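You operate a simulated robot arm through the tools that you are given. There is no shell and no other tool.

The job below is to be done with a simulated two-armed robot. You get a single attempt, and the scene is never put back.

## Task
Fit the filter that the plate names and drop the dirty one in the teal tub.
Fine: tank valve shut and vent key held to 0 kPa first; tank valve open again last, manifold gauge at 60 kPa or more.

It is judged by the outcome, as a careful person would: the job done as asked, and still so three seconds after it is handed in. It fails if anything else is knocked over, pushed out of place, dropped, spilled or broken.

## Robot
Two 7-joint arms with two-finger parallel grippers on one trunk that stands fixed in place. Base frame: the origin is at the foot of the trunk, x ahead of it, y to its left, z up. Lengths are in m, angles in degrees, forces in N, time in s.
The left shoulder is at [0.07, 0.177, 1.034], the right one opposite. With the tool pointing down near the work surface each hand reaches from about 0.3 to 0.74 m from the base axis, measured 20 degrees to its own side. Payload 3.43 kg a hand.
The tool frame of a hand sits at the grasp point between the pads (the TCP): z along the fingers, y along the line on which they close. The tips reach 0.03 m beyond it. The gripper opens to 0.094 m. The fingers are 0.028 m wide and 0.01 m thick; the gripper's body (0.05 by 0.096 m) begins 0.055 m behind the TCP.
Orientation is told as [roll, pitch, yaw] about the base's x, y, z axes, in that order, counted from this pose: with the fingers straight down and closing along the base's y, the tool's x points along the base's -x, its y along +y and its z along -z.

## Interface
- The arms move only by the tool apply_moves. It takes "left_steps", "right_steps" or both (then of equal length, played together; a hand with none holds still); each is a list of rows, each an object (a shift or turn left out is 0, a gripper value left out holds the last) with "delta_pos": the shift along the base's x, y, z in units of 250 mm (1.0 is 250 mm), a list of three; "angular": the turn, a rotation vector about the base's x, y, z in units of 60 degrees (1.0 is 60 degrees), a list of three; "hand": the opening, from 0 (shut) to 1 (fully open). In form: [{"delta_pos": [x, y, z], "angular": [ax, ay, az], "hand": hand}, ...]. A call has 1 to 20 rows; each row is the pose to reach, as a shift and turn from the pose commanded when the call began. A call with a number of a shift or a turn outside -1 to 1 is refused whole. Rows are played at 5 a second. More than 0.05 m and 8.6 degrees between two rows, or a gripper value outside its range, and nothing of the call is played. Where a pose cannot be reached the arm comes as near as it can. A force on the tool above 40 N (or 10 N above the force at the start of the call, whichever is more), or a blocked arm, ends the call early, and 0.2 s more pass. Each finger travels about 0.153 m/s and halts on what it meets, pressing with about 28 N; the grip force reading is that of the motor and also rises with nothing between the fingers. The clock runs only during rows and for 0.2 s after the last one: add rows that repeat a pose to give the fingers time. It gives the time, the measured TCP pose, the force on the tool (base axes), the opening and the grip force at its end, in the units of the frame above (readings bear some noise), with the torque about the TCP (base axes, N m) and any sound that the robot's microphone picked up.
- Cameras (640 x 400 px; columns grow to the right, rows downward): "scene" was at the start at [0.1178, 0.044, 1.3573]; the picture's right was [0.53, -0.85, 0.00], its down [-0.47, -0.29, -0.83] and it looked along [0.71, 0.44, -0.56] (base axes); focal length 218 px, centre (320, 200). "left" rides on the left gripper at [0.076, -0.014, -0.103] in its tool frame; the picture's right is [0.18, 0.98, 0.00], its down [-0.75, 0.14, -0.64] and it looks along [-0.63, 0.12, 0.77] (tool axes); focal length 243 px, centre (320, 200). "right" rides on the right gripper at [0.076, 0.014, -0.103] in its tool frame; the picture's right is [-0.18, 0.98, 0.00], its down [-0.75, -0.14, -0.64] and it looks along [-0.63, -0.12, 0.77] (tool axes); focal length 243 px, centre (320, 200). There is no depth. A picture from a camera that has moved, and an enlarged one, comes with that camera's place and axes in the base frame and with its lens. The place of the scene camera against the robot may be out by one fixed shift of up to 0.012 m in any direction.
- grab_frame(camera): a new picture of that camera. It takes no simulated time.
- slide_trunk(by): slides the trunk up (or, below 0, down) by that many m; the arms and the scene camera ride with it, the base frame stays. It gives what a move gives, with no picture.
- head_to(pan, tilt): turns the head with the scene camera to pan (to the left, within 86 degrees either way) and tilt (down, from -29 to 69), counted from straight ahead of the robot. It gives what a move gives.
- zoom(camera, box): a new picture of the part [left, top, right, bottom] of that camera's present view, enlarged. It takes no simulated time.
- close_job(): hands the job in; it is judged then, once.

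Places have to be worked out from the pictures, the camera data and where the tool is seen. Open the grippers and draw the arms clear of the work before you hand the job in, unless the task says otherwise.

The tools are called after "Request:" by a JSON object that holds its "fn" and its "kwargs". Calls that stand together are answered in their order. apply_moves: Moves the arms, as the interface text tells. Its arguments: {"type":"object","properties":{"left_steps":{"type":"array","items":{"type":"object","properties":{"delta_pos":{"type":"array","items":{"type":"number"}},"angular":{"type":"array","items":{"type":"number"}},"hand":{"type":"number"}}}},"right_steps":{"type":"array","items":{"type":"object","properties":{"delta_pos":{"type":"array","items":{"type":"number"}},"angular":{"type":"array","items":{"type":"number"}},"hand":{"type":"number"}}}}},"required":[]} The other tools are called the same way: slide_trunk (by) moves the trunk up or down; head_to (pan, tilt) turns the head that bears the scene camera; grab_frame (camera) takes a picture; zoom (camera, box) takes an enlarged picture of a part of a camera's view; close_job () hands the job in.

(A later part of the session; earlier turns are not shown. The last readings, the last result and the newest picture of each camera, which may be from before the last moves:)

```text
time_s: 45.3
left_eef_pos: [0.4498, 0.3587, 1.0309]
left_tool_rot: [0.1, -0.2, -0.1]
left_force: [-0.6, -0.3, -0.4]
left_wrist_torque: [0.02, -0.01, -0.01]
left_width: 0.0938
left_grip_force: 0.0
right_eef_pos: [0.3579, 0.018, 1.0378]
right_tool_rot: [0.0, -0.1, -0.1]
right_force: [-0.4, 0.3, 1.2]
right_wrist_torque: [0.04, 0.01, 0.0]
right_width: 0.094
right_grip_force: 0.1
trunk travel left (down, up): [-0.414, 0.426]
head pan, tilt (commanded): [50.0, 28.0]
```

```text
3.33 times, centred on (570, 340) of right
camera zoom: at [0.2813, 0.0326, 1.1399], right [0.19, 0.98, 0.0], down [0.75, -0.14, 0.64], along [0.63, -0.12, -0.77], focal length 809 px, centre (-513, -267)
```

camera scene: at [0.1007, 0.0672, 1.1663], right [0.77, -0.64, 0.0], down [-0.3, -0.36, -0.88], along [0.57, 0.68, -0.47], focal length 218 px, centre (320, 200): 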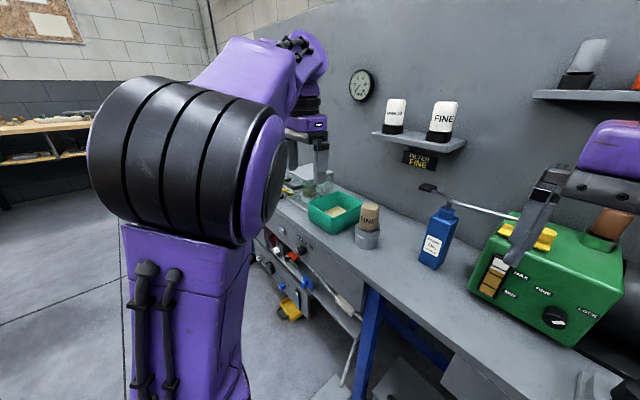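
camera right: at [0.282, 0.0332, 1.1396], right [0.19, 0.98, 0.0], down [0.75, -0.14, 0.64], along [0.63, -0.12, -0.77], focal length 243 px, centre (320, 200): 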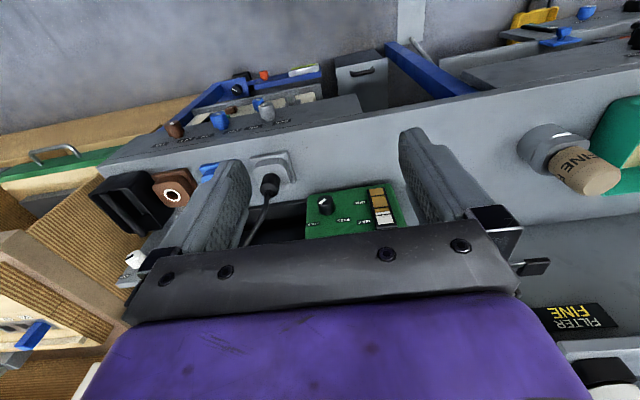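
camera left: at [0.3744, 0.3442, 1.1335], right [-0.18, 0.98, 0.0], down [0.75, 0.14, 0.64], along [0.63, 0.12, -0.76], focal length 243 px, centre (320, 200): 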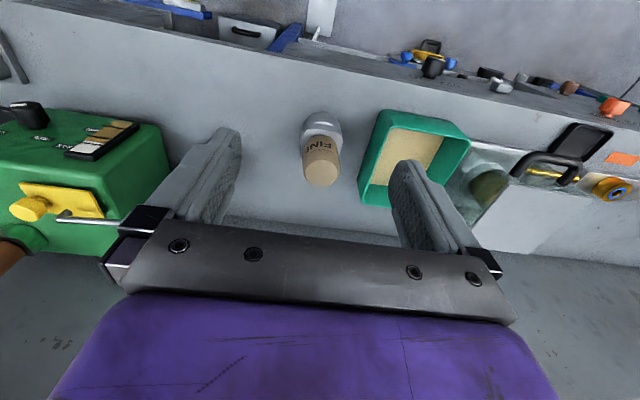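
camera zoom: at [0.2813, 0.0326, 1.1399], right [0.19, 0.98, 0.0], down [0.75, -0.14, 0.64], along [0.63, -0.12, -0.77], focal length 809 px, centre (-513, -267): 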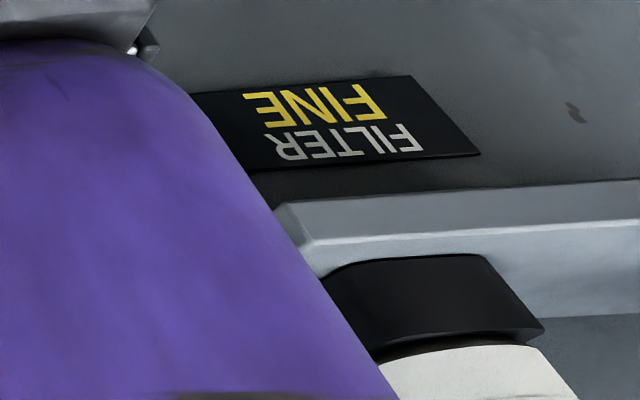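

The filter axis triangulates to (0.545, 0.378), top at z≈0.871, body Ø≈47 mm, bottom ≈0.813. I move above it with the gripper at 0.075 opening (tub rim is near on the left).

Request:
{"fn": "apply_moves", "kwargs": {"left_steps": [{"delta_pos": [0.1, 0.02, -0.08], "hand": 0.8}, {"delta_pos": [0.2, 0.04, -0.16]}, {"delta_pos": [0.3, 0.06, -0.24]}, {"delta_pos": [0.378, 0.079, -0.32]}, {"delta_pos": [0.378, 0.079, -0.402]}, {"delta_pos": [0.378, 0.079, -0.402]}]}}

Request:
{"fn": "grab_frame", "kwargs": {"camera": "left"}}

Request:
{"fn": "zoom", "kwargs": {"camera": "scene", "box": [290, 120, 450, 260]}}

Request:
{"fn": "zoom", "kwargs": {"camera": "right", "box": [480, 60, 640, 210]}}

```text
time_s: 46.7
left_eef_pos: [0.5449, 0.3782, 0.9263]
left_tool_rot: [0.0, -0.1, -0.1]
left_force: [0.2, -0.3, 0.4]
left_wrist_torque: [-0.02, 0.01, 0.01]
left_width: 0.0754
left_grip_force: 0.0
right_eef_pos: [0.3589, 0.0183, 1.0371]
right_tool_rot: [0.1, -0.1, -0.1]
right_force: [0.2, 0.2, 0.8]
right_wrist_torque: [-0.02, 0.02, 0.0]
right_width: 0.0942
right_grip_force: 0.1
trunk travel left (down, up): [-0.414, 0.426]
head pan, tilt (commanded): [50.0, 28.0]
```

```text
taken
camera left: at [0.4685, 0.3639, 1.0298], right [-0.18, 0.98, 0.0], down [0.75, 0.14, 0.64], along [0.63, 0.12, -0.77], focal length 243 px, centre (320, 200)
```

left: 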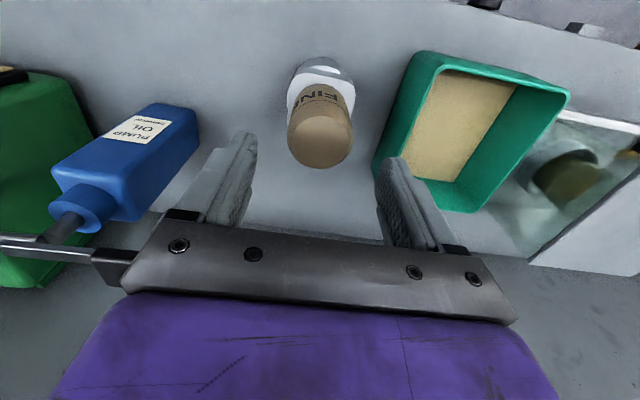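

```text
2.86 times, centred on (370, 190) of scene
camera zoom: at [0.1011, 0.0671, 1.1663], right [0.77, -0.64, 0.0], down [-0.3, -0.36, -0.88], along [0.57, 0.68, -0.47], focal length 621 px, centre (177, 229)
```

zoom: 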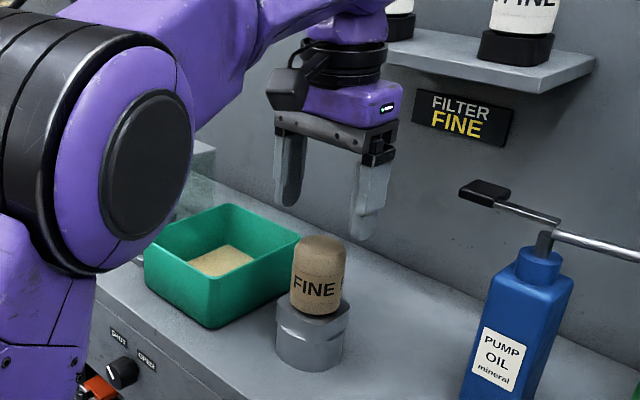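

```text
2.67 times, centred on (560, 135) of right
camera zoom: at [0.2822, 0.0332, 1.1396], right [0.19, 0.98, 0.0], down [0.75, -0.14, 0.64], along [0.63, -0.12, -0.77], focal length 647 px, centre (-320, 373)
```

zoom: 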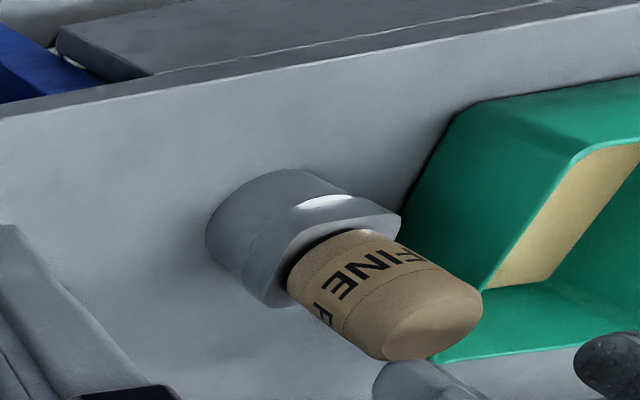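

I zoom on the filter top to refine the alignment before descending.

Request:
{"fn": "zoom", "kwargs": {"camera": "left", "box": [270, 40, 390, 180]}}

Request:
{"fn": "zoom", "kwargs": {"camera": "right", "box": [540, 120, 620, 170]}}

```text
2.86 times, centred on (330, 110) of left
camera zoom: at [0.4685, 0.3639, 1.0298], right [-0.18, 0.98, 0.0], down [0.75, 0.14, 0.64], along [0.63, 0.12, -0.77], focal length 693 px, centre (291, 457)
```

zoom: 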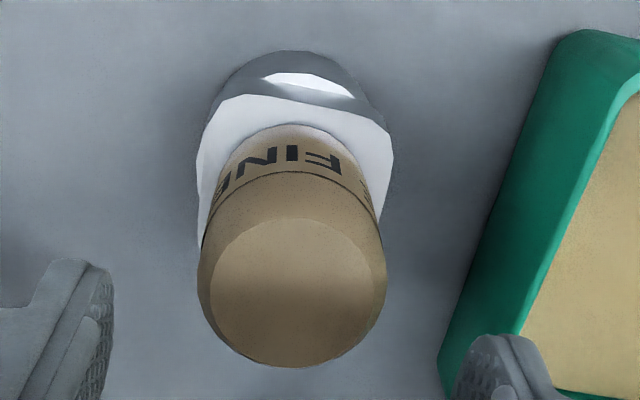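

```text
8.00 times, centred on (580, 145) of right
camera zoom: at [0.2822, 0.0332, 1.1396], right [0.19, 0.98, 0.0], down [0.75, -0.14, 0.64], along [0.63, -0.12, -0.77], focal length 1941 px, centre (-1760, 640)
```

zoom: 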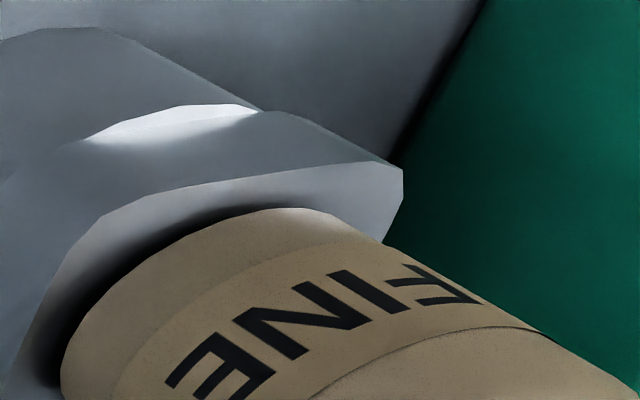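

Aligned within 2 mm. I descend to TCP z≈0.848 and close on the body.

Request:
{"fn": "apply_moves", "kwargs": {"left_steps": [{"delta_pos": [0.006, 0, -0.1], "hand": 0.8}, {"delta_pos": [0.008, 0, -0.2]}, {"delta_pos": [0.008, 0, -0.28]}, {"delta_pos": [0.008, 0, -0.315]}, {"delta_pos": [0.008, 0, -0.315], "hand": 0.8}, {"delta_pos": [0.008, 0, -0.315], "hand": 0.4}, {"delta_pos": [0.008, 0, -0.315], "hand": 0.4}, {"delta_pos": [0.008, 0, -0.315], "hand": 0.4}]}}

Request:
{"fn": "zoom", "kwargs": {"camera": "scene", "box": [310, 150, 430, 260]}}

Request:
{"fn": "grab_frame", "kwargs": {"camera": "left"}}

```text
time_s: 48.5
left_eef_pos: [0.5457, 0.3787, 0.8493]
left_tool_rot: [0.0, -0.1, -0.1]
left_force: [1.0, 1.0, 0.8]
left_wrist_torque: [0.08, -0.03, 0.03]
left_width: 0.0498
left_grip_force: 28.2
right_eef_pos: [0.3584, 0.0189, 1.0363]
right_tool_rot: [0.1, -0.2, -0.1]
right_force: [-0.9, -0.3, -0.4]
right_wrist_torque: [-0.02, 0.03, 0.0]
right_width: 0.0943
right_grip_force: 0.1
trunk travel left (down, up): [-0.414, 0.426]
head pan, tilt (commanded): [50.0, 28.0]
```

```text
3.64 times, centred on (370, 205) of scene
camera zoom: at [0.101, 0.0672, 1.1663], right [0.77, -0.64, 0.0], down [-0.3, -0.36, -0.88], along [0.57, 0.68, -0.47], focal length 791 px, centre (138, 182)
```

zoom: 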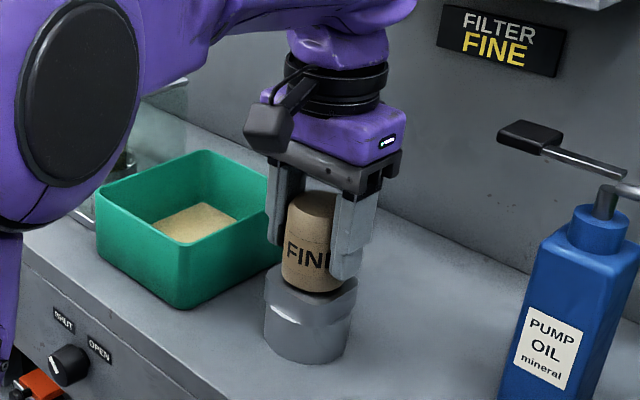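

```text
taken
camera left: at [0.4694, 0.3646, 0.9519], right [-0.18, 0.98, 0.0], down [0.75, 0.14, 0.64], along [0.63, 0.12, -0.77], focal length 243 px, centre (320, 200)
```

left: 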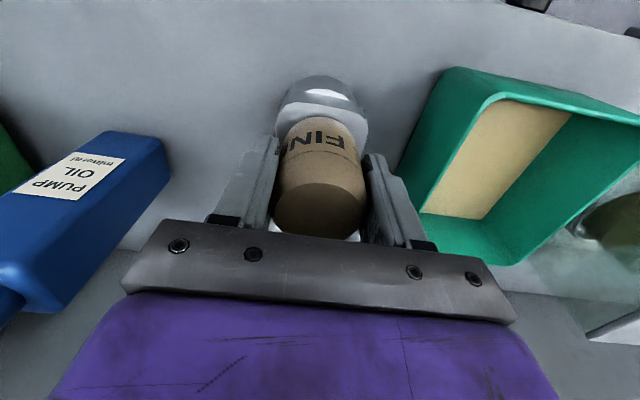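

Firm grip at 50 mm. I lift gently a few millimetres to see whether it pulls straight out or is locked.

Request:
{"fn": "apply_moves", "kwargs": {"left_steps": [{"delta_pos": [0, 0, 0.008], "hand": 0.3}, {"delta_pos": [0, 0, 0.016]}, {"delta_pos": [0, 0, 0.024]}, {"delta_pos": [0, 0, 0.024]}]}}

Request:
{"fn": "zoom", "kwargs": {"camera": "scene", "box": [330, 190, 410, 260]}}

```text
time_s: 49.5
left_eef_pos: [0.5467, 0.3795, 0.8555]
left_tool_rot: [0.0, -0.1, -0.1]
left_force: [0.2, 0.2, -0.8]
left_wrist_torque: [0.0, 0.01, -0.05]
left_width: 0.0495
left_grip_force: 27.9
right_eef_pos: [0.3584, 0.0193, 1.0364]
right_tool_rot: [0.2, -0.1, -0.1]
right_force: [-0.2, 0.4, 0.2]
right_wrist_torque: [0.02, 0.01, 0.01]
right_width: 0.094
right_grip_force: 0.1
trunk travel left (down, up): [-0.414, 0.426]
head pan, tilt (commanded): [50.0, 28.0]
```

```text
5.71 times, centred on (370, 225) of scene
camera zoom: at [0.101, 0.067, 1.1663], right [0.77, -0.64, 0.0], down [-0.3, -0.36, -0.88], along [0.57, 0.68, -0.47], focal length 1243 px, centre (34, 57)
```

zoom: 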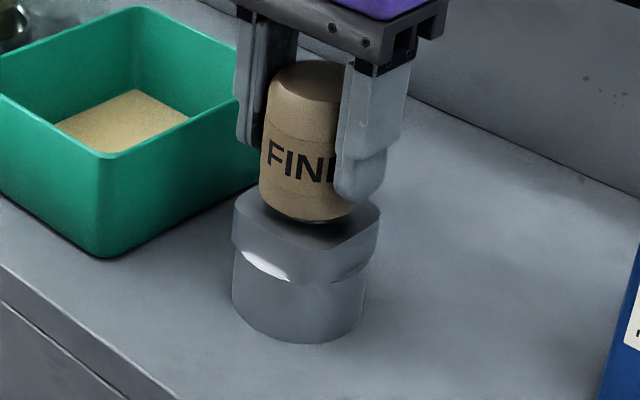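

It pulls out freely (≈−0.8 N). I lift it well clear and look.

Request:
{"fn": "apply_moves", "kwargs": {"left_steps": [{"delta_pos": [0, 0, 0.08], "hand": 0.3}, {"delta_pos": [0, 0, 0.18]}, {"delta_pos": [0, 0, 0.3]}, {"delta_pos": [0, 0, 0.42]}, {"delta_pos": [0, 0, 0.54]}, {"delta_pos": [0, 0, 0.54]}]}}

Request:
{"fn": "zoom", "kwargs": {"camera": "scene", "box": [310, 120, 430, 260]}}

Request:
{"fn": "zoom", "kwargs": {"camera": "right", "box": [480, 60, 640, 210]}}

Request:
{"fn": "grab_frame", "kwargs": {"camera": "left"}}

```text
time_s: 50.9
left_eef_pos: [0.5447, 0.3794, 0.9892]
left_tool_rot: [0.0, -0.1, -0.2]
left_force: [-0.1, 0.8, -0.8]
left_wrist_torque: [0.0, 0.02, 0.01]
left_width: 0.0497
left_grip_force: 27.1
right_eef_pos: [0.3591, 0.018, 1.0364]
right_tool_rot: [0.1, -0.1, 0.0]
right_force: [-0.4, -0.2, 0.3]
right_wrist_torque: [0.0, 0.0, 0.01]
right_width: 0.094
right_grip_force: 0.1
trunk travel left (down, up): [-0.414, 0.426]
head pan, tilt (commanded): [50.0, 28.0]
```

```text
2.86 times, centred on (370, 190) of scene
camera zoom: at [0.1011, 0.0672, 1.1663], right [0.77, -0.64, 0.0], down [-0.3, -0.36, -0.88], along [0.57, 0.68, -0.47], focal length 621 px, centre (177, 229)
```

zoom: 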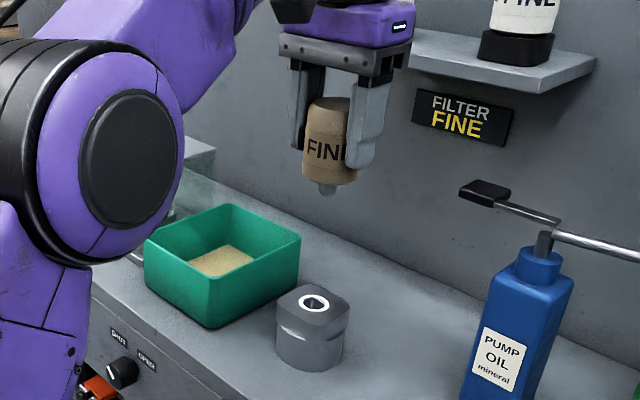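

```text
2.67 times, centred on (560, 135) of right
camera zoom: at [0.2822, 0.0333, 1.1396], right [0.19, 0.98, 0.0], down [0.75, -0.14, 0.64], along [0.63, -0.12, -0.77], focal length 647 px, centre (-320, 373)
```

zoom: 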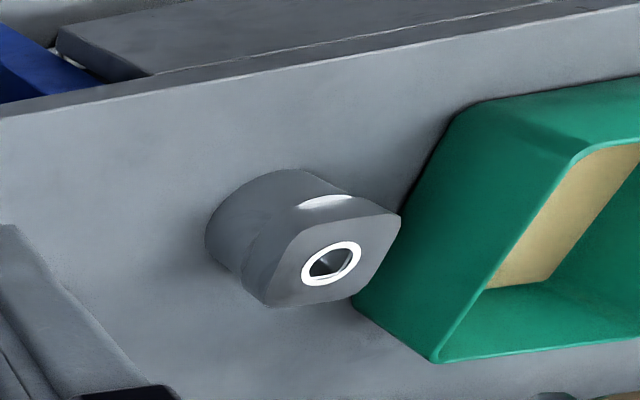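

```text
taken
camera left: at [0.4682, 0.3647, 1.092], right [-0.18, 0.98, 0.0], down [0.75, 0.14, 0.64], along [0.63, 0.12, -0.77], focal length 243 px, centre (320, 200)
```

left: 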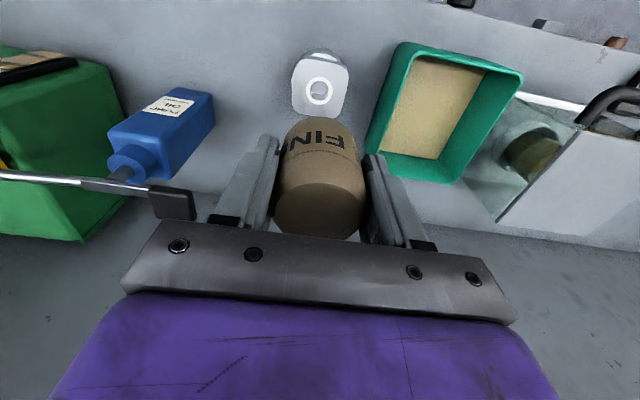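

The filter has a small spigot; the socket is a white-ringed hole in the grey block. I zoom to see if it is keyed.

Request:
{"fn": "zoom", "kwargs": {"camera": "left", "box": [290, 50, 350, 115]}}

Request:
{"fn": "zoom", "kwargs": {"camera": "scene", "box": [350, 205, 380, 225]}}

Request:
{"fn": "zoom", "kwargs": {"camera": "scene", "box": [345, 140, 395, 195]}}

Request:
{"fn": "zoom", "kwargs": {"camera": "right", "box": [550, 120, 590, 150]}}

```text
6.15 times, centred on (320, 82) of left
camera zoom: at [0.4682, 0.3647, 1.092], right [-0.18, 0.98, 0.0], down [0.75, 0.14, 0.64], along [0.63, 0.12, -0.77], focal length 1493 px, centre (320, 923)
```

zoom: 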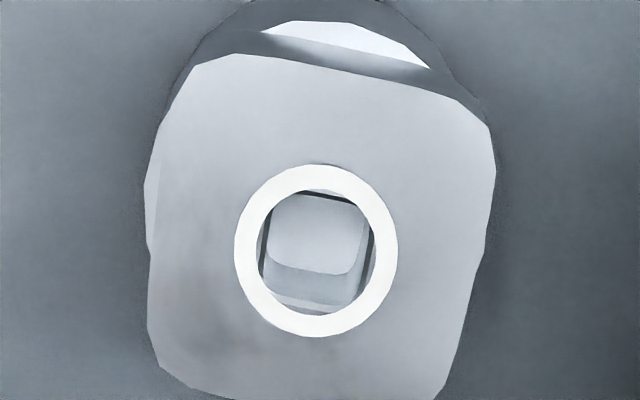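

```text
16.00 times, centred on (365, 215) of scene
camera zoom: at [0.1011, 0.0672, 1.1663], right [0.77, -0.64, 0.0], down [-0.3, -0.36, -0.88], along [0.57, 0.68, -0.47], focal length 3480 px, centre (-400, -40)
```

zoom: 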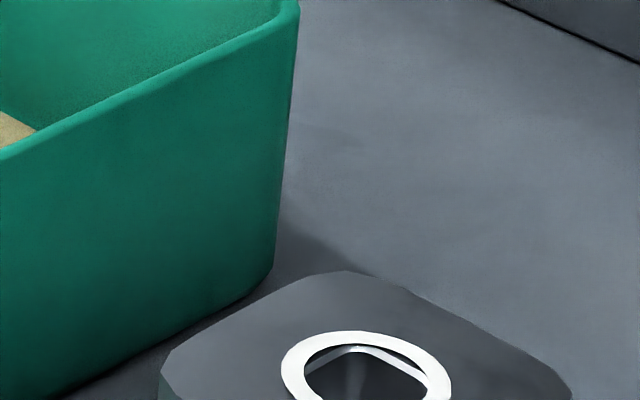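

```text
7.27 times, centred on (370, 168) of scene
camera zoom: at [0.1011, 0.0672, 1.1663], right [0.77, -0.64, 0.0], down [-0.3, -0.36, -0.88], along [0.57, 0.68, -0.47], focal length 1582 px, centre (-44, 436)
```

zoom: 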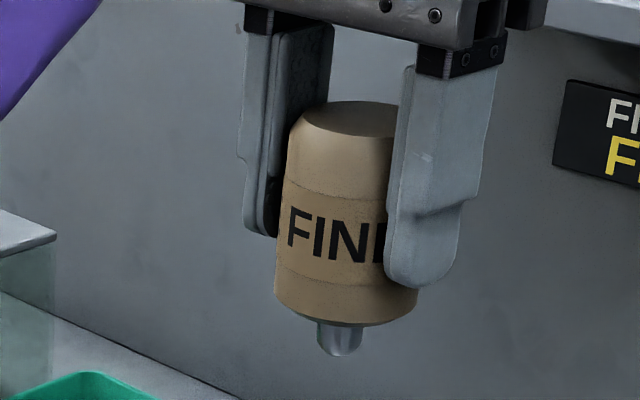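

```text
13.33 times, centred on (570, 135) of right
camera zoom: at [0.2822, 0.0333, 1.1396], right [0.19, 0.98, 0.0], down [0.75, -0.14, 0.64], along [0.63, -0.12, -0.77], focal length 3235 px, centre (-3013, 1067)
```

zoom: 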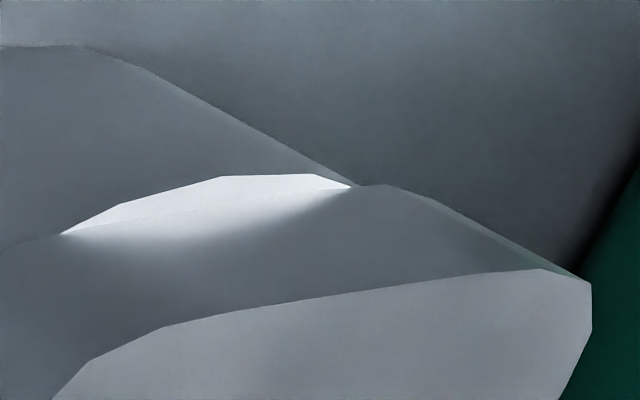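

Spigot is round (~16 mm), hole ~18–20 mm. Now I carry the dirty filter over the tub centre (≈0.547, 0.507) and lower it part way.

Request:
{"fn": "apply_moves", "kwargs": {"left_steps": [{"delta_pos": [0, 0.13, 0], "hand": 0.3}, {"delta_pos": [0, 0.26, 0]}, {"delta_pos": [0, 0.39, 0]}, {"delta_pos": [0.008, 0.512, 0]}, {"delta_pos": [0.008, 0.512, -0.12]}, {"delta_pos": [0.008, 0.512, -0.26]}, {"delta_pos": [0.008, 0.512, -0.4]}, {"delta_pos": [0.008, 0.512, -0.5]}, {"delta_pos": [0.008, 0.512, -0.5]}]}}

Request:
{"fn": "grab_frame", "kwargs": {"camera": "left"}}

Request:
{"fn": "zoom", "kwargs": {"camera": "scene", "box": [270, 120, 430, 260]}}

```text
time_s: 52.9
left_eef_pos: [0.5497, 0.5077, 0.8657]
left_tool_rot: [0.1, -0.1, 0.0]
left_force: [0.3, -0.6, -0.9]
left_wrist_torque: [0.02, -0.02, 0.0]
left_width: 0.0497
left_grip_force: 27.9
left hand out of reach, approached as far as the arm can: row 3, 4, 5
right_eef_pos: [0.3582, 0.0198, 1.0356]
right_tool_rot: [0.1, -0.1, -0.1]
right_force: [0.3, -0.8, 0.0]
right_wrist_torque: [0.0, -0.01, -0.03]
right_width: 0.0939
right_grip_force: 0.1
trunk travel left (down, up): [-0.414, 0.426]
head pan, tilt (commanded): [50.0, 28.0]
```

```text
taken
camera left: at [0.4719, 0.4931, 0.9678], right [-0.18, 0.98, 0.0], down [0.75, 0.14, 0.64], along [0.63, 0.12, -0.77], focal length 243 px, centre (320, 200)
```

left: 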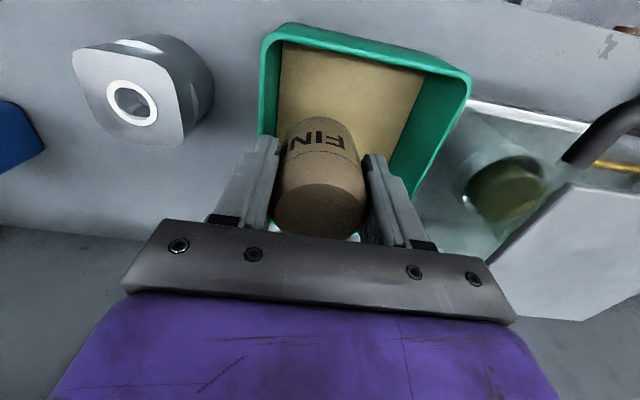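

```text
2.86 times, centred on (350, 190) of scene
camera zoom: at [0.101, 0.0673, 1.1663], right [0.77, -0.64, 0.0], down [-0.3, -0.36, -0.88], along [0.57, 0.68, -0.47], focal length 621 px, centre (234, 229)
```

zoom: 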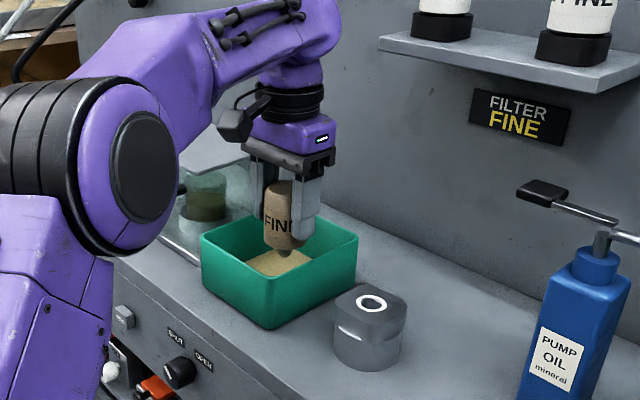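

The filter hangs inside the tub outline. I lower it to ~1 cm above the floor and release with a small opening.

Request:
{"fn": "apply_moves", "kwargs": {"left_steps": [{"delta_pos": [0, 0, -0.06], "hand": 0.3}, {"delta_pos": [0, 0, -0.12]}, {"delta_pos": [0, 0, -0.16]}, {"delta_pos": [0, 0, -0.16]}]}}

Request:
{"fn": "grab_frame", "kwargs": {"camera": "left"}}

Request:
{"fn": "zoom", "kwargs": {"camera": "scene", "box": [290, 150, 410, 250]}}

```text
time_s: 53.9
left_eef_pos: [0.548, 0.5088, 0.8244]
left_tool_rot: [0.1, -0.2, -0.1]
left_force: [-0.3, -0.4, 0.1]
left_wrist_torque: [-0.04, 0.01, 0.05]
left_width: 0.0495
left_grip_force: 27.9
right_eef_pos: [0.3593, 0.0188, 1.0358]
right_tool_rot: [0.1, -0.2, -0.1]
right_force: [-0.5, -0.5, -0.2]
right_wrist_torque: [-0.01, -0.03, -0.01]
right_width: 0.094
right_grip_force: 0.1
trunk travel left (down, up): [-0.414, 0.426]
head pan, tilt (commanded): [50.0, 28.0]
```

```text
taken
camera left: at [0.471, 0.4934, 0.9271], right [-0.18, 0.98, 0.0], down [0.75, 0.14, 0.64], along [0.63, 0.12, -0.77], focal length 243 px, centre (320, 200)
```

left: 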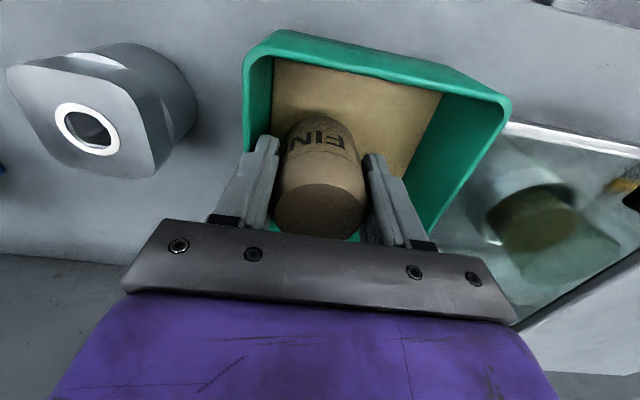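

```text
4.00 times, centred on (350, 200) of scene
camera zoom: at [0.101, 0.0671, 1.1663], right [0.77, -0.64, 0.0], down [-0.3, -0.36, -0.88], along [0.57, 0.68, -0.47], focal length 870 px, centre (200, 200)
```

zoom: 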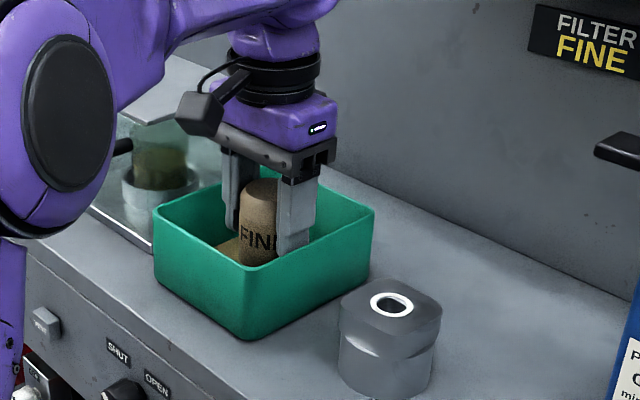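

It's about at the floor. I release with a modest opening and lift straight up.

Request:
{"fn": "apply_moves", "kwargs": {"left_steps": [{"hand": 0.68}, {"hand": 0.68}, {"hand": 0.68}, {"delta_pos": [0, 0, 0.08], "hand": 0.68}, {"delta_pos": [0, 0, 0.2]}, {"delta_pos": [0, 0, 0.36]}, {"delta_pos": [0, -0.04, 0.44]}, {"delta_pos": [0, -0.04, 0.44]}]}}

Request:
{"fn": "grab_frame", "kwargs": {"camera": "left"}}

Request:
{"fn": "zoom", "kwargs": {"camera": "scene", "box": [270, 120, 430, 260]}}

```text
time_s: 55.7
left_eef_pos: [0.5474, 0.499, 0.9339]
left_tool_rot: [0.0, 0.0, -0.1]
left_force: [0.0, 0.1, -0.9]
left_wrist_torque: [-0.03, -0.03, -0.01]
left_width: 0.0639
left_grip_force: 0.0
right_eef_pos: [0.3581, 0.0189, 1.0367]
right_tool_rot: [0.1, -0.1, -0.1]
right_force: [0.5, -0.6, 0.1]
right_wrist_torque: [0.0, 0.0, 0.03]
right_width: 0.0941
right_grip_force: 0.1
trunk travel left (down, up): [-0.414, 0.426]
head pan, tilt (commanded): [50.0, 28.0]
```

```text
taken
camera left: at [0.4708, 0.4839, 1.0381], right [-0.18, 0.98, 0.0], down [0.75, 0.14, 0.64], along [0.63, 0.12, -0.77], focal length 243 px, centre (320, 200)
```

left: 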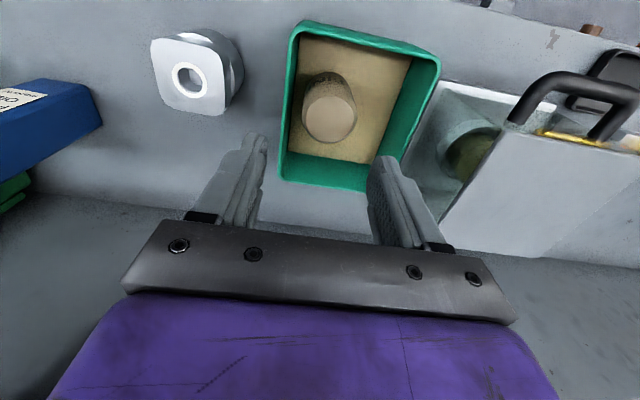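

```text
2.86 times, centred on (350, 190) of scene
camera zoom: at [0.1011, 0.0675, 1.1663], right [0.77, -0.64, 0.0], down [-0.3, -0.36, -0.88], along [0.57, 0.68, -0.47], focal length 621 px, centre (234, 229)
```

zoom: 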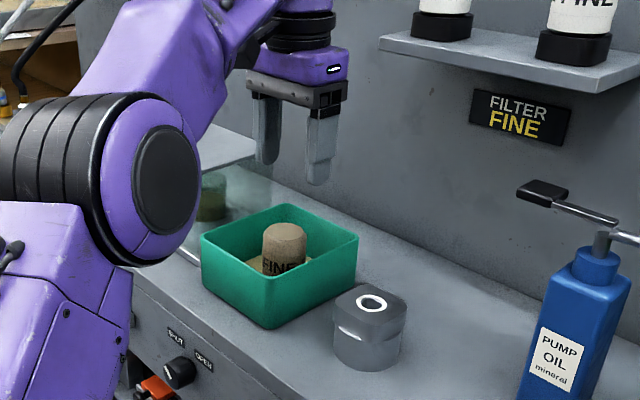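

The dirty filter stands safely in the tub. I withdraw the hand from above the bench, then raise the trunk to work at the shelf.

Request:
{"fn": "apply_moves", "kwargs": {"left_steps": [{"delta_pos": [-0.12, -0.05, 0.02], "hand": 1}, {"delta_pos": [-0.24, -0.1, 0.04]}, {"delta_pos": [-0.36, -0.16, 0.06]}, {"delta_pos": [-0.48, -0.2, 0.06]}, {"delta_pos": [-0.56, -0.24, 0.06]}, {"delta_pos": [-0.56, -0.24, 0.06]}]}}

Request:
{"fn": "slide_trunk", "kwargs": {"by": 0.3}}

Request:
{"fn": "head_to", "kwargs": {"pan": 30, "tilt": 30}}

Request:
{"fn": "grab_frame", "kwargs": {"camera": "scene"}}

Request:
{"fn": "grab_frame", "kwargs": {"camera": "left"}}

Request:
{"fn": "grab_frame", "kwargs": {"camera": "right"}}

```text
time_s: 57.1
left_eef_pos: [0.4078, 0.4395, 0.9503]
left_tool_rot: [0.0, -0.1, 0.0]
left_force: [0.0, -0.3, -0.5]
left_wrist_torque: [0.01, 0.02, -0.02]
left_width: 0.0941
left_grip_force: 0.1
right_eef_pos: [0.3588, 0.0193, 1.0374]
right_tool_rot: [0.1, -0.1, -0.1]
right_force: [-0.5, 0.7, -0.7]
right_wrist_torque: [-0.02, -0.02, 0.03]
right_width: 0.0939
right_grip_force: 0.0
trunk travel left (down, up): [-0.414, 0.426]
head pan, tilt (commanded): [50.0, 28.0]
```

```text
time_s: 60.1
left_eef_pos: [0.408, 0.4379, 1.251]
left_tool_rot: [0.0, -0.1, 0.0]
left_force: [0.2, -1.1, 0.1]
left_wrist_torque: [0.01, -0.02, 0.01]
left_width: 0.0938
left_grip_force: 0.0
right_eef_pos: [0.3597, 0.0192, 1.3368]
right_tool_rot: [0.1, 0.0, -0.1]
right_force: [-0.1, 0.3, -0.1]
right_wrist_torque: [0.03, 0.0, 0.0]
right_width: 0.0941
right_grip_force: 0.1
trunk travel left (down, up): [-0.714, 0.126]
head pan, tilt (commanded): [50.0, 28.0]
```

```text
time_s: 60.9
left_eef_pos: [0.4083, 0.439, 1.2512]
left_tool_rot: [0.2, 0.0, -0.1]
left_force: [-0.1, 1.0, 0.3]
left_wrist_torque: [0.0, 0.02, 0.02]
left_width: 0.0941
left_grip_force: 0.1
right_eef_pos: [0.3575, 0.019, 1.3378]
right_tool_rot: [0.0, -0.1, -0.1]
right_force: [0.5, -0.9, -0.8]
right_wrist_torque: [-0.03, 0.03, 0.0]
right_width: 0.0939
right_grip_force: 0.2
trunk travel left (down, up): [-0.714, 0.126]
head pan, tilt (commanded): [30.0, 30.0]
```

```text
taken
camera scene: at [0.1206, 0.0426, 1.4632], right [0.5, -0.87, 0.0], down [-0.43, -0.25, -0.87], along [0.75, 0.43, -0.5], focal length 218 px, centre (320, 200)
```

scene: 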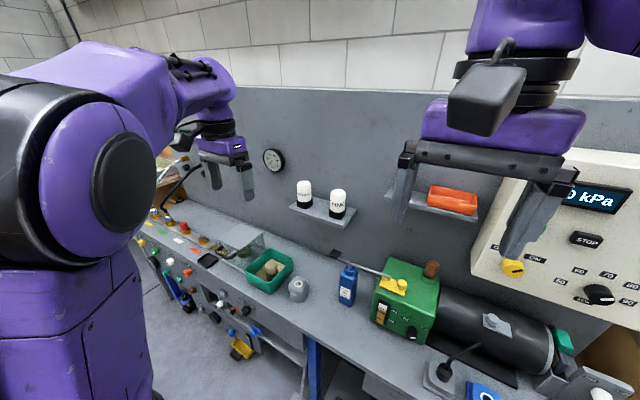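

```text
taken
camera left: at [0.3313, 0.4241, 1.3534], right [-0.18, 0.98, 0.0], down [0.75, 0.14, 0.64], along [0.63, 0.12, -0.77], focal length 243 px, centre (320, 200)
```

left: 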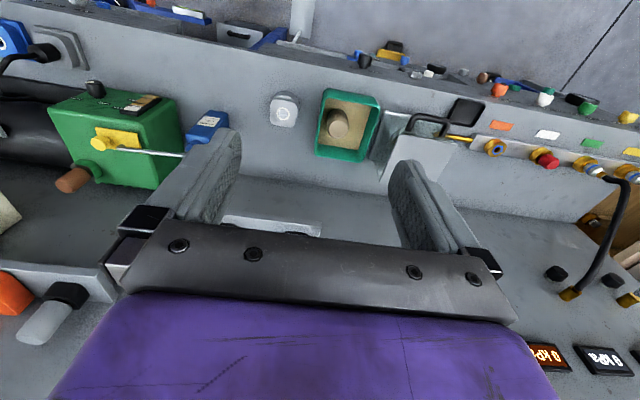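

```text
taken
camera right: at [0.282, 0.0333, 1.4396], right [0.19, 0.98, 0.0], down [0.75, -0.14, 0.64], along [0.63, -0.12, -0.77], focal length 243 px, centre (320, 200)
```

right: 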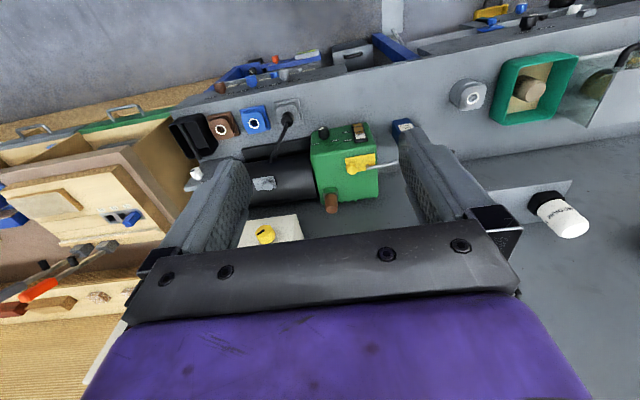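

I pitch the left hand −30° and move it toward the shelf line at standoff, to view the FINE filter with the wrist camera.

Request:
{"fn": "apply_moves", "kwargs": {"left_steps": [{"delta_pos": [0.02, -0.1, 0.0], "angular": [0, -0.125, 0], "hand": 1}, {"delta_pos": [0.04, -0.2, 0.0], "angular": [0, -0.25, 0]}, {"delta_pos": [0.06, -0.3, 0.0], "angular": [0, -0.375, 0]}, {"delta_pos": [0.08, -0.4, 0.0], "angular": [0, -0.5, 0]}, {"delta_pos": [0.08, -0.48, 0.0], "angular": [0, -0.5, 0]}, {"delta_pos": [0.08, -0.48, 0.0], "angular": [0, -0.5, 0]}]}}

Request:
{"fn": "grab_frame", "kwargs": {"camera": "left"}}

Request:
{"fn": "grab_frame", "kwargs": {"camera": "scene"}}

```text
time_s: 62.3
left_eef_pos: [0.4873, 0.3743, 1.2591]
left_tool_rot: [-0.8, -30.0, 0.7]
left_force: [-0.5, -0.4, 0.6]
left_wrist_torque: [0.04, -0.01, -0.03]
left_width: 0.094
left_grip_force: 0.0
left hand out of reach, approached as far as the arm can: row 2, 3, 4, 5, 6
right_eef_pos: [0.359, 0.0192, 1.3358]
right_tool_rot: [0.1, 0.0, 0.0]
right_force: [-0.6, -0.3, -0.1]
right_wrist_torque: [0.01, 0.0, 0.0]
right_width: 0.0937
right_grip_force: 0.0
trunk travel left (down, up): [-0.714, 0.126]
head pan, tilt (commanded): [30.0, 30.0]
```

```text
taken
camera left: at [0.3692, 0.3604, 1.3096], right [-0.16, 0.98, -0.11], down [0.33, 0.15, 0.93], along [0.93, 0.12, -0.35], focal length 243 px, centre (320, 200)
```

left: 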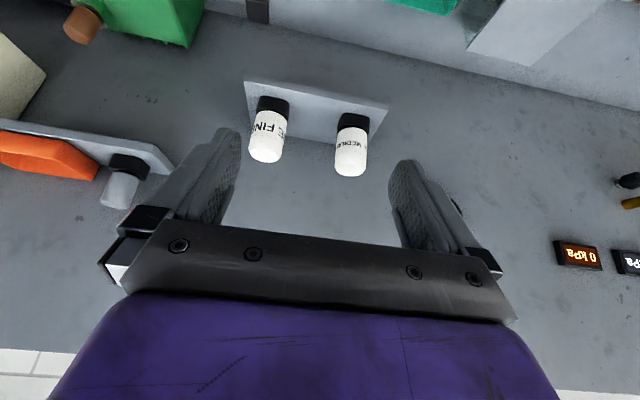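

```text
taken
camera scene: at [0.1209, 0.0433, 1.4631], right [0.5, -0.87, 0.0], down [-0.43, -0.25, -0.87], along [0.75, 0.43, -0.5], focal length 218 px, centre (320, 200)
```

scene: 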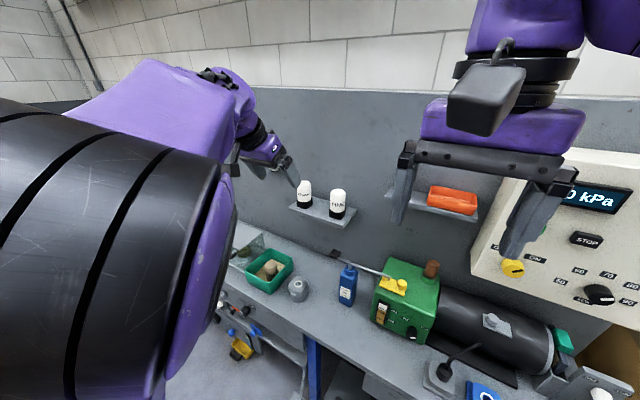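

Close-in poses are out of reach, so I move forward toward the shelf line (above the filters) to a reachable pose for precise measurement.

Request:
{"fn": "apply_moves", "kwargs": {"left_steps": [{"delta_pos": [0.1, -0.1, 0.01], "hand": 1}, {"delta_pos": [0.2, -0.2, 0.02]}, {"delta_pos": [0.29, -0.3, 0.04]}, {"delta_pos": [0.29, -0.3, 0.04]}]}}

Request:
{"fn": "grab_frame", "kwargs": {"camera": "left"}}

Request:
{"fn": "zoom", "kwargs": {"camera": "left", "box": [240, 80, 400, 200]}}

Request:
{"fn": "zoom", "kwargs": {"camera": "scene", "box": [270, 150, 390, 240]}}

```text
time_s: 63.3
left_eef_pos: [0.5587, 0.297, 1.2692]
left_tool_rot: [0.2, -30.1, -0.1]
left_force: [0.5, 0.7, 0.1]
left_wrist_torque: [-0.03, 0.01, 0.0]
left_width: 0.0939
left_grip_force: 0.0
right_eef_pos: [0.3574, 0.0182, 1.3363]
right_tool_rot: [0.1, -0.1, -0.1]
right_force: [0.6, 0.5, -0.4]
right_wrist_torque: [0.0, 0.0, 0.04]
right_width: 0.0937
right_grip_force: 0.0
trunk travel left (down, up): [-0.714, 0.126]
head pan, tilt (commanded): [30.0, 30.0]
```

```text
taken
camera left: at [0.4404, 0.2808, 1.3193], right [-0.16, 0.98, -0.09], down [0.33, 0.14, 0.93], along [0.93, 0.12, -0.35], focal length 243 px, centre (320, 200)
```

left: 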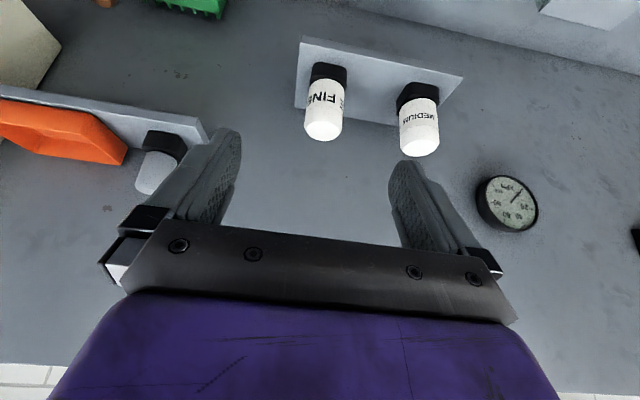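

```text
3.33 times, centred on (320, 140) of left
camera zoom: at [0.4404, 0.2808, 1.3193], right [-0.16, 0.98, -0.09], down [0.33, 0.14, 0.93], along [0.93, 0.12, -0.35], focal length 809 px, centre (320, 400)
```

zoom: 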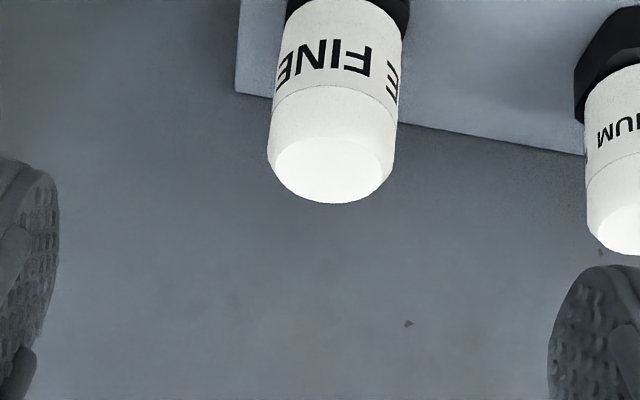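

```text
4.44 times, centred on (330, 195) of scene
camera zoom: at [0.1204, 0.042, 1.4632], right [0.5, -0.87, 0.0], down [-0.43, -0.25, -0.87], along [0.75, 0.43, -0.5], focal length 967 px, centre (276, 222)
```

zoom: 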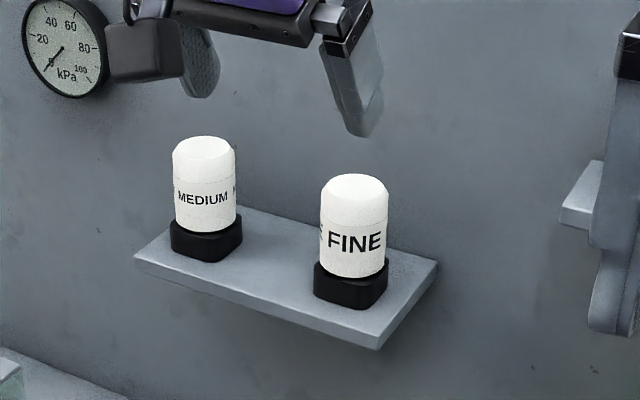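

Gauge stays at 0. FINE's top centre is ≈ (0.70, 0.31, 1.127); MEDIUM is ~0.1 m to its left, leaving finger room. I move to a standoff above and short of it and re-measure.

Request:
{"fn": "apply_moves", "kwargs": {"left_steps": [{"delta_pos": [0.12, 0.01, -0.06], "hand": 0.8}, {"delta_pos": [0.24, 0.03, -0.12]}, {"delta_pos": [0.36, 0.05, -0.18]}, {"delta_pos": [0.44, 0.05, -0.24]}, {"delta_pos": [0.44, 0.05, -0.24]}]}}

Request:
{"fn": "grab_frame", "kwargs": {"camera": "left"}}

Request:
{"fn": "zoom", "kwargs": {"camera": "left", "box": [260, 20, 420, 140]}}

Request:
{"fn": "zoom", "kwargs": {"camera": "scene", "box": [270, 150, 390, 240]}}

```text
time_s: 64.5
left_eef_pos: [0.668, 0.3052, 1.2074]
left_tool_rot: [0.0, -30.2, -0.2]
left_force: [0.1, -0.9, 0.2]
left_wrist_torque: [0.01, -0.01, 0.01]
left_width: 0.0751
left_grip_force: 0.1
right_eef_pos: [0.3576, 0.0183, 1.3374]
right_tool_rot: [0.1, -0.1, -0.1]
right_force: [-0.2, -0.4, -0.4]
right_wrist_torque: [0.01, -0.04, 0.01]
right_width: 0.0942
right_grip_force: 0.0
trunk travel left (down, up): [-0.714, 0.126]
head pan, tilt (commanded): [30.0, 30.0]
```

```text
taken
camera left: at [0.55, 0.2909, 1.2586], right [-0.16, 0.98, -0.09], down [0.33, 0.14, 0.93], along [0.93, 0.12, -0.35], focal length 243 px, centre (320, 200)
```

left: 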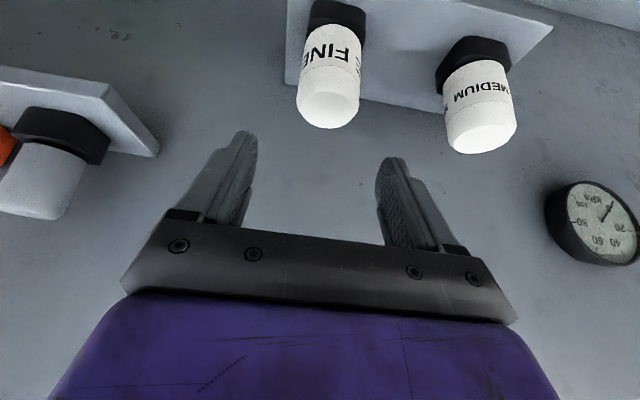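

```text
3.33 times, centred on (340, 80) of left
camera zoom: at [0.55, 0.2909, 1.2586], right [-0.16, 0.98, -0.09], down [0.33, 0.14, 0.93], along [0.93, 0.12, -0.35], focal length 809 px, centre (253, 600)
```

zoom: 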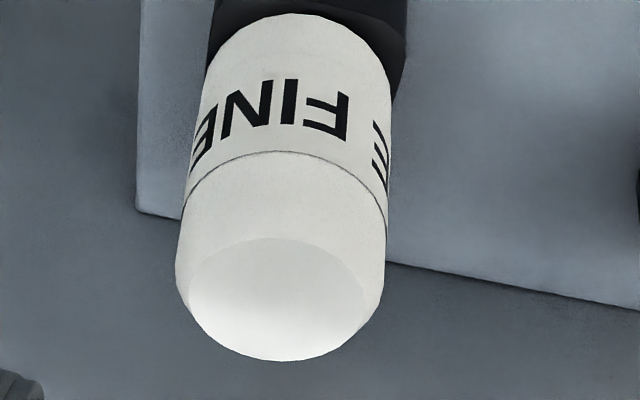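

```text
4.44 times, centred on (330, 195) of scene
camera zoom: at [0.1197, 0.0421, 1.4633], right [0.5, -0.87, 0.0], down [-0.43, -0.25, -0.87], along [0.75, 0.43, -0.5], focal length 967 px, centre (276, 222)
```

zoom: 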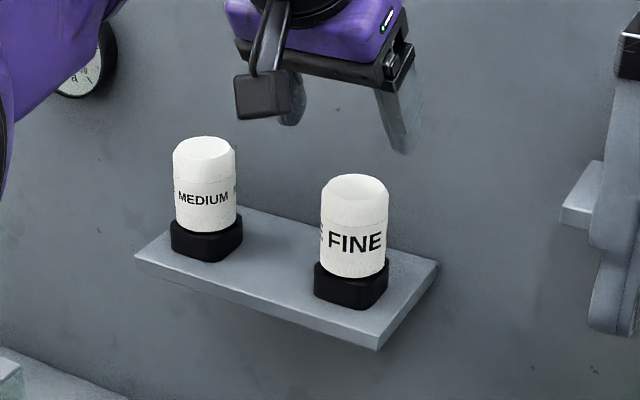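

Refined: top centre (0.700, 0.309, 1.128). I move over the axis and descend to TCP z≈1.107 with the gripper open 75 mm.

Request:
{"fn": "apply_moves", "kwargs": {"left_steps": [{"delta_pos": [0.07, 0.01, -0.04], "hand": 0.8}, {"delta_pos": [0.131, 0.0164, -0.07]}, {"delta_pos": [0.131, 0.0164, -0.16]}, {"delta_pos": [0.131, 0.0164, -0.25]}, {"delta_pos": [0.131, 0.0164, -0.33]}, {"delta_pos": [0.131, 0.0164, -0.4]}, {"delta_pos": [0.131, 0.0164, -0.4]}]}}

Request:
{"fn": "grab_frame", "kwargs": {"camera": "left"}}

Request:
{"fn": "zoom", "kwargs": {"camera": "scene", "box": [270, 150, 390, 240]}}

```text
time_s: 66.1
left_eef_pos: [0.7017, 0.3114, 1.1069]
left_tool_rot: [0.1, -30.1, -0.2]
left_force: [-0.2, -0.1, 0.2]
left_wrist_torque: [-0.01, 0.01, -0.01]
left_width: 0.0751
left_grip_force: 0.0
right_eef_pos: [0.358, 0.019, 1.3353]
right_tool_rot: [0.1, -0.2, -0.1]
right_force: [-0.2, -0.7, -0.3]
right_wrist_torque: [0.01, 0.0, -0.02]
right_width: 0.0941
right_grip_force: 0.1
trunk travel left (down, up): [-0.714, 0.126]
head pan, tilt (commanded): [30.0, 30.0]
```

```text
taken
camera left: at [0.5834, 0.2968, 1.1579], right [-0.16, 0.98, -0.09], down [0.33, 0.14, 0.93], along [0.93, 0.12, -0.35], focal length 243 px, centre (320, 200)
```

left: 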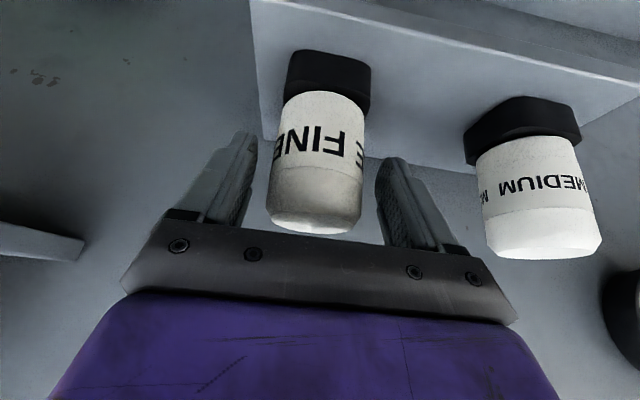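

```text
4.44 times, centred on (330, 195) of scene
camera zoom: at [0.1208, 0.0424, 1.4631], right [0.5, -0.87, 0.0], down [-0.43, -0.25, -0.87], along [0.75, 0.43, -0.5], focal length 967 px, centre (276, 222)
```

zoom: 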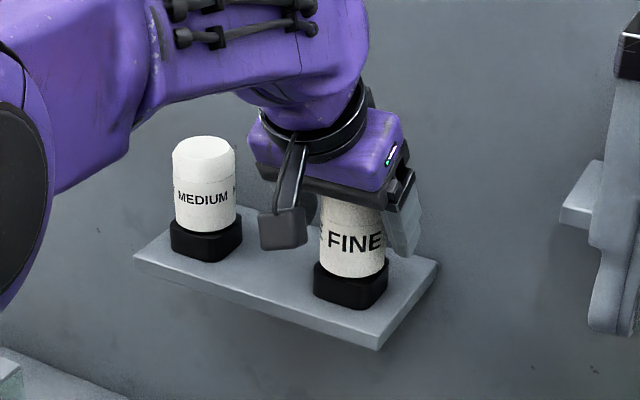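

The filter sits centred between the pads. I close on it.

Request:
{"fn": "apply_moves", "kwargs": {"left_steps": [{"hand": 0.4}, {"hand": 0.3}, {"hand": 0.3}, {"hand": 0.3}]}}

Request:
{"fn": "grab_frame", "kwargs": {"camera": "left"}}

```text
time_s: 67.1
left_eef_pos: [0.7016, 0.312, 1.1069]
left_tool_rot: [0.1, -30.1, -0.1]
left_force: [1.0, 0.3, 0.3]
left_wrist_torque: [0.03, 0.04, 0.03]
left_width: 0.0532
left_grip_force: 27.7
right_eef_pos: [0.3591, 0.0195, 1.3361]
right_tool_rot: [0.1, 0.0, -0.2]
right_force: [0.9, 0.0, -0.1]
right_wrist_torque: [0.0, 0.02, 0.02]
right_width: 0.0941
right_grip_force: 0.0
trunk travel left (down, up): [-0.714, 0.126]
head pan, tilt (commanded): [30.0, 30.0]
```

```text
taken
camera left: at [0.5833, 0.2967, 1.1583], right [-0.16, 0.98, -0.09], down [0.33, 0.14, 0.93], along [0.93, 0.12, -0.35], focal length 243 px, centre (320, 200)
```

left: 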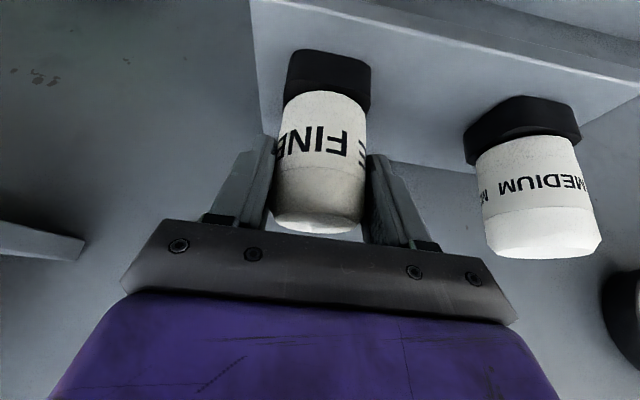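

Gripped at 53 mm. I lift gently to see whether it comes off its black stand.

Request:
{"fn": "apply_moves", "kwargs": {"left_steps": [{"delta_pos": [0, 0, 0.012], "hand": 0.2}, {"delta_pos": [0, 0, 0.024]}, {"delta_pos": [0, 0, 0.04]}, {"delta_pos": [0, 0, 0.04]}]}}

Request:
{"fn": "zoom", "kwargs": {"camera": "scene", "box": [300, 170, 380, 230]}}

Request:
{"fn": "grab_frame", "kwargs": {"camera": "left"}}

```text
time_s: 68.1
left_eef_pos: [0.7021, 0.3115, 1.1177]
left_tool_rot: [0.1, -30.0, -0.1]
left_force: [0.3, 1.2, -0.6]
left_wrist_torque: [0.0, 0.0, 0.02]
left_width: 0.053
left_grip_force: 27.7
right_eef_pos: [0.359, 0.0188, 1.337]
right_tool_rot: [0.1, -0.1, -0.2]
right_force: [0.5, 0.1, -0.6]
right_wrist_torque: [0.01, 0.01, 0.0]
right_width: 0.0941
right_grip_force: 0.1
trunk travel left (down, up): [-0.714, 0.126]
head pan, tilt (commanded): [30.0, 30.0]
```

```text
6.67 times, centred on (340, 200) of scene
camera zoom: at [0.1209, 0.0425, 1.4631], right [0.5, -0.87, 0.0], down [-0.43, -0.25, -0.87], along [0.75, 0.43, -0.5], focal length 1450 px, centre (187, 200)
```

zoom: 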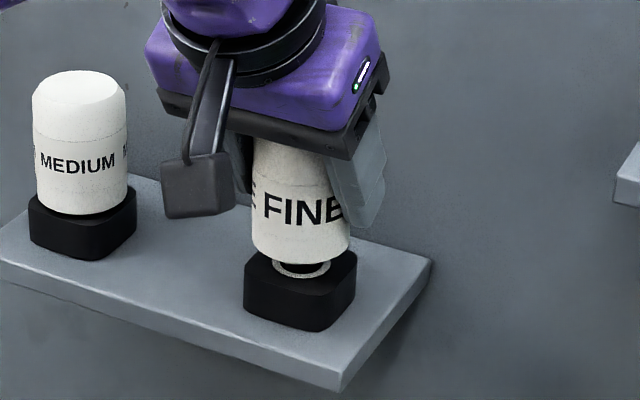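

```text
taken
camera left: at [0.5839, 0.297, 1.1689], right [-0.16, 0.98, -0.09], down [0.33, 0.14, 0.93], along [0.93, 0.12, -0.35], focal length 243 px, centre (320, 200)
```

left: 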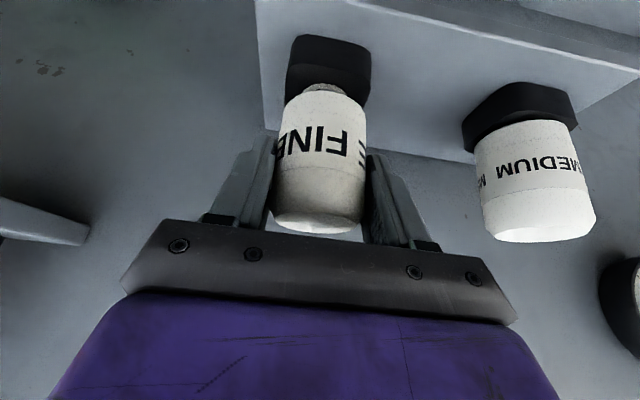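

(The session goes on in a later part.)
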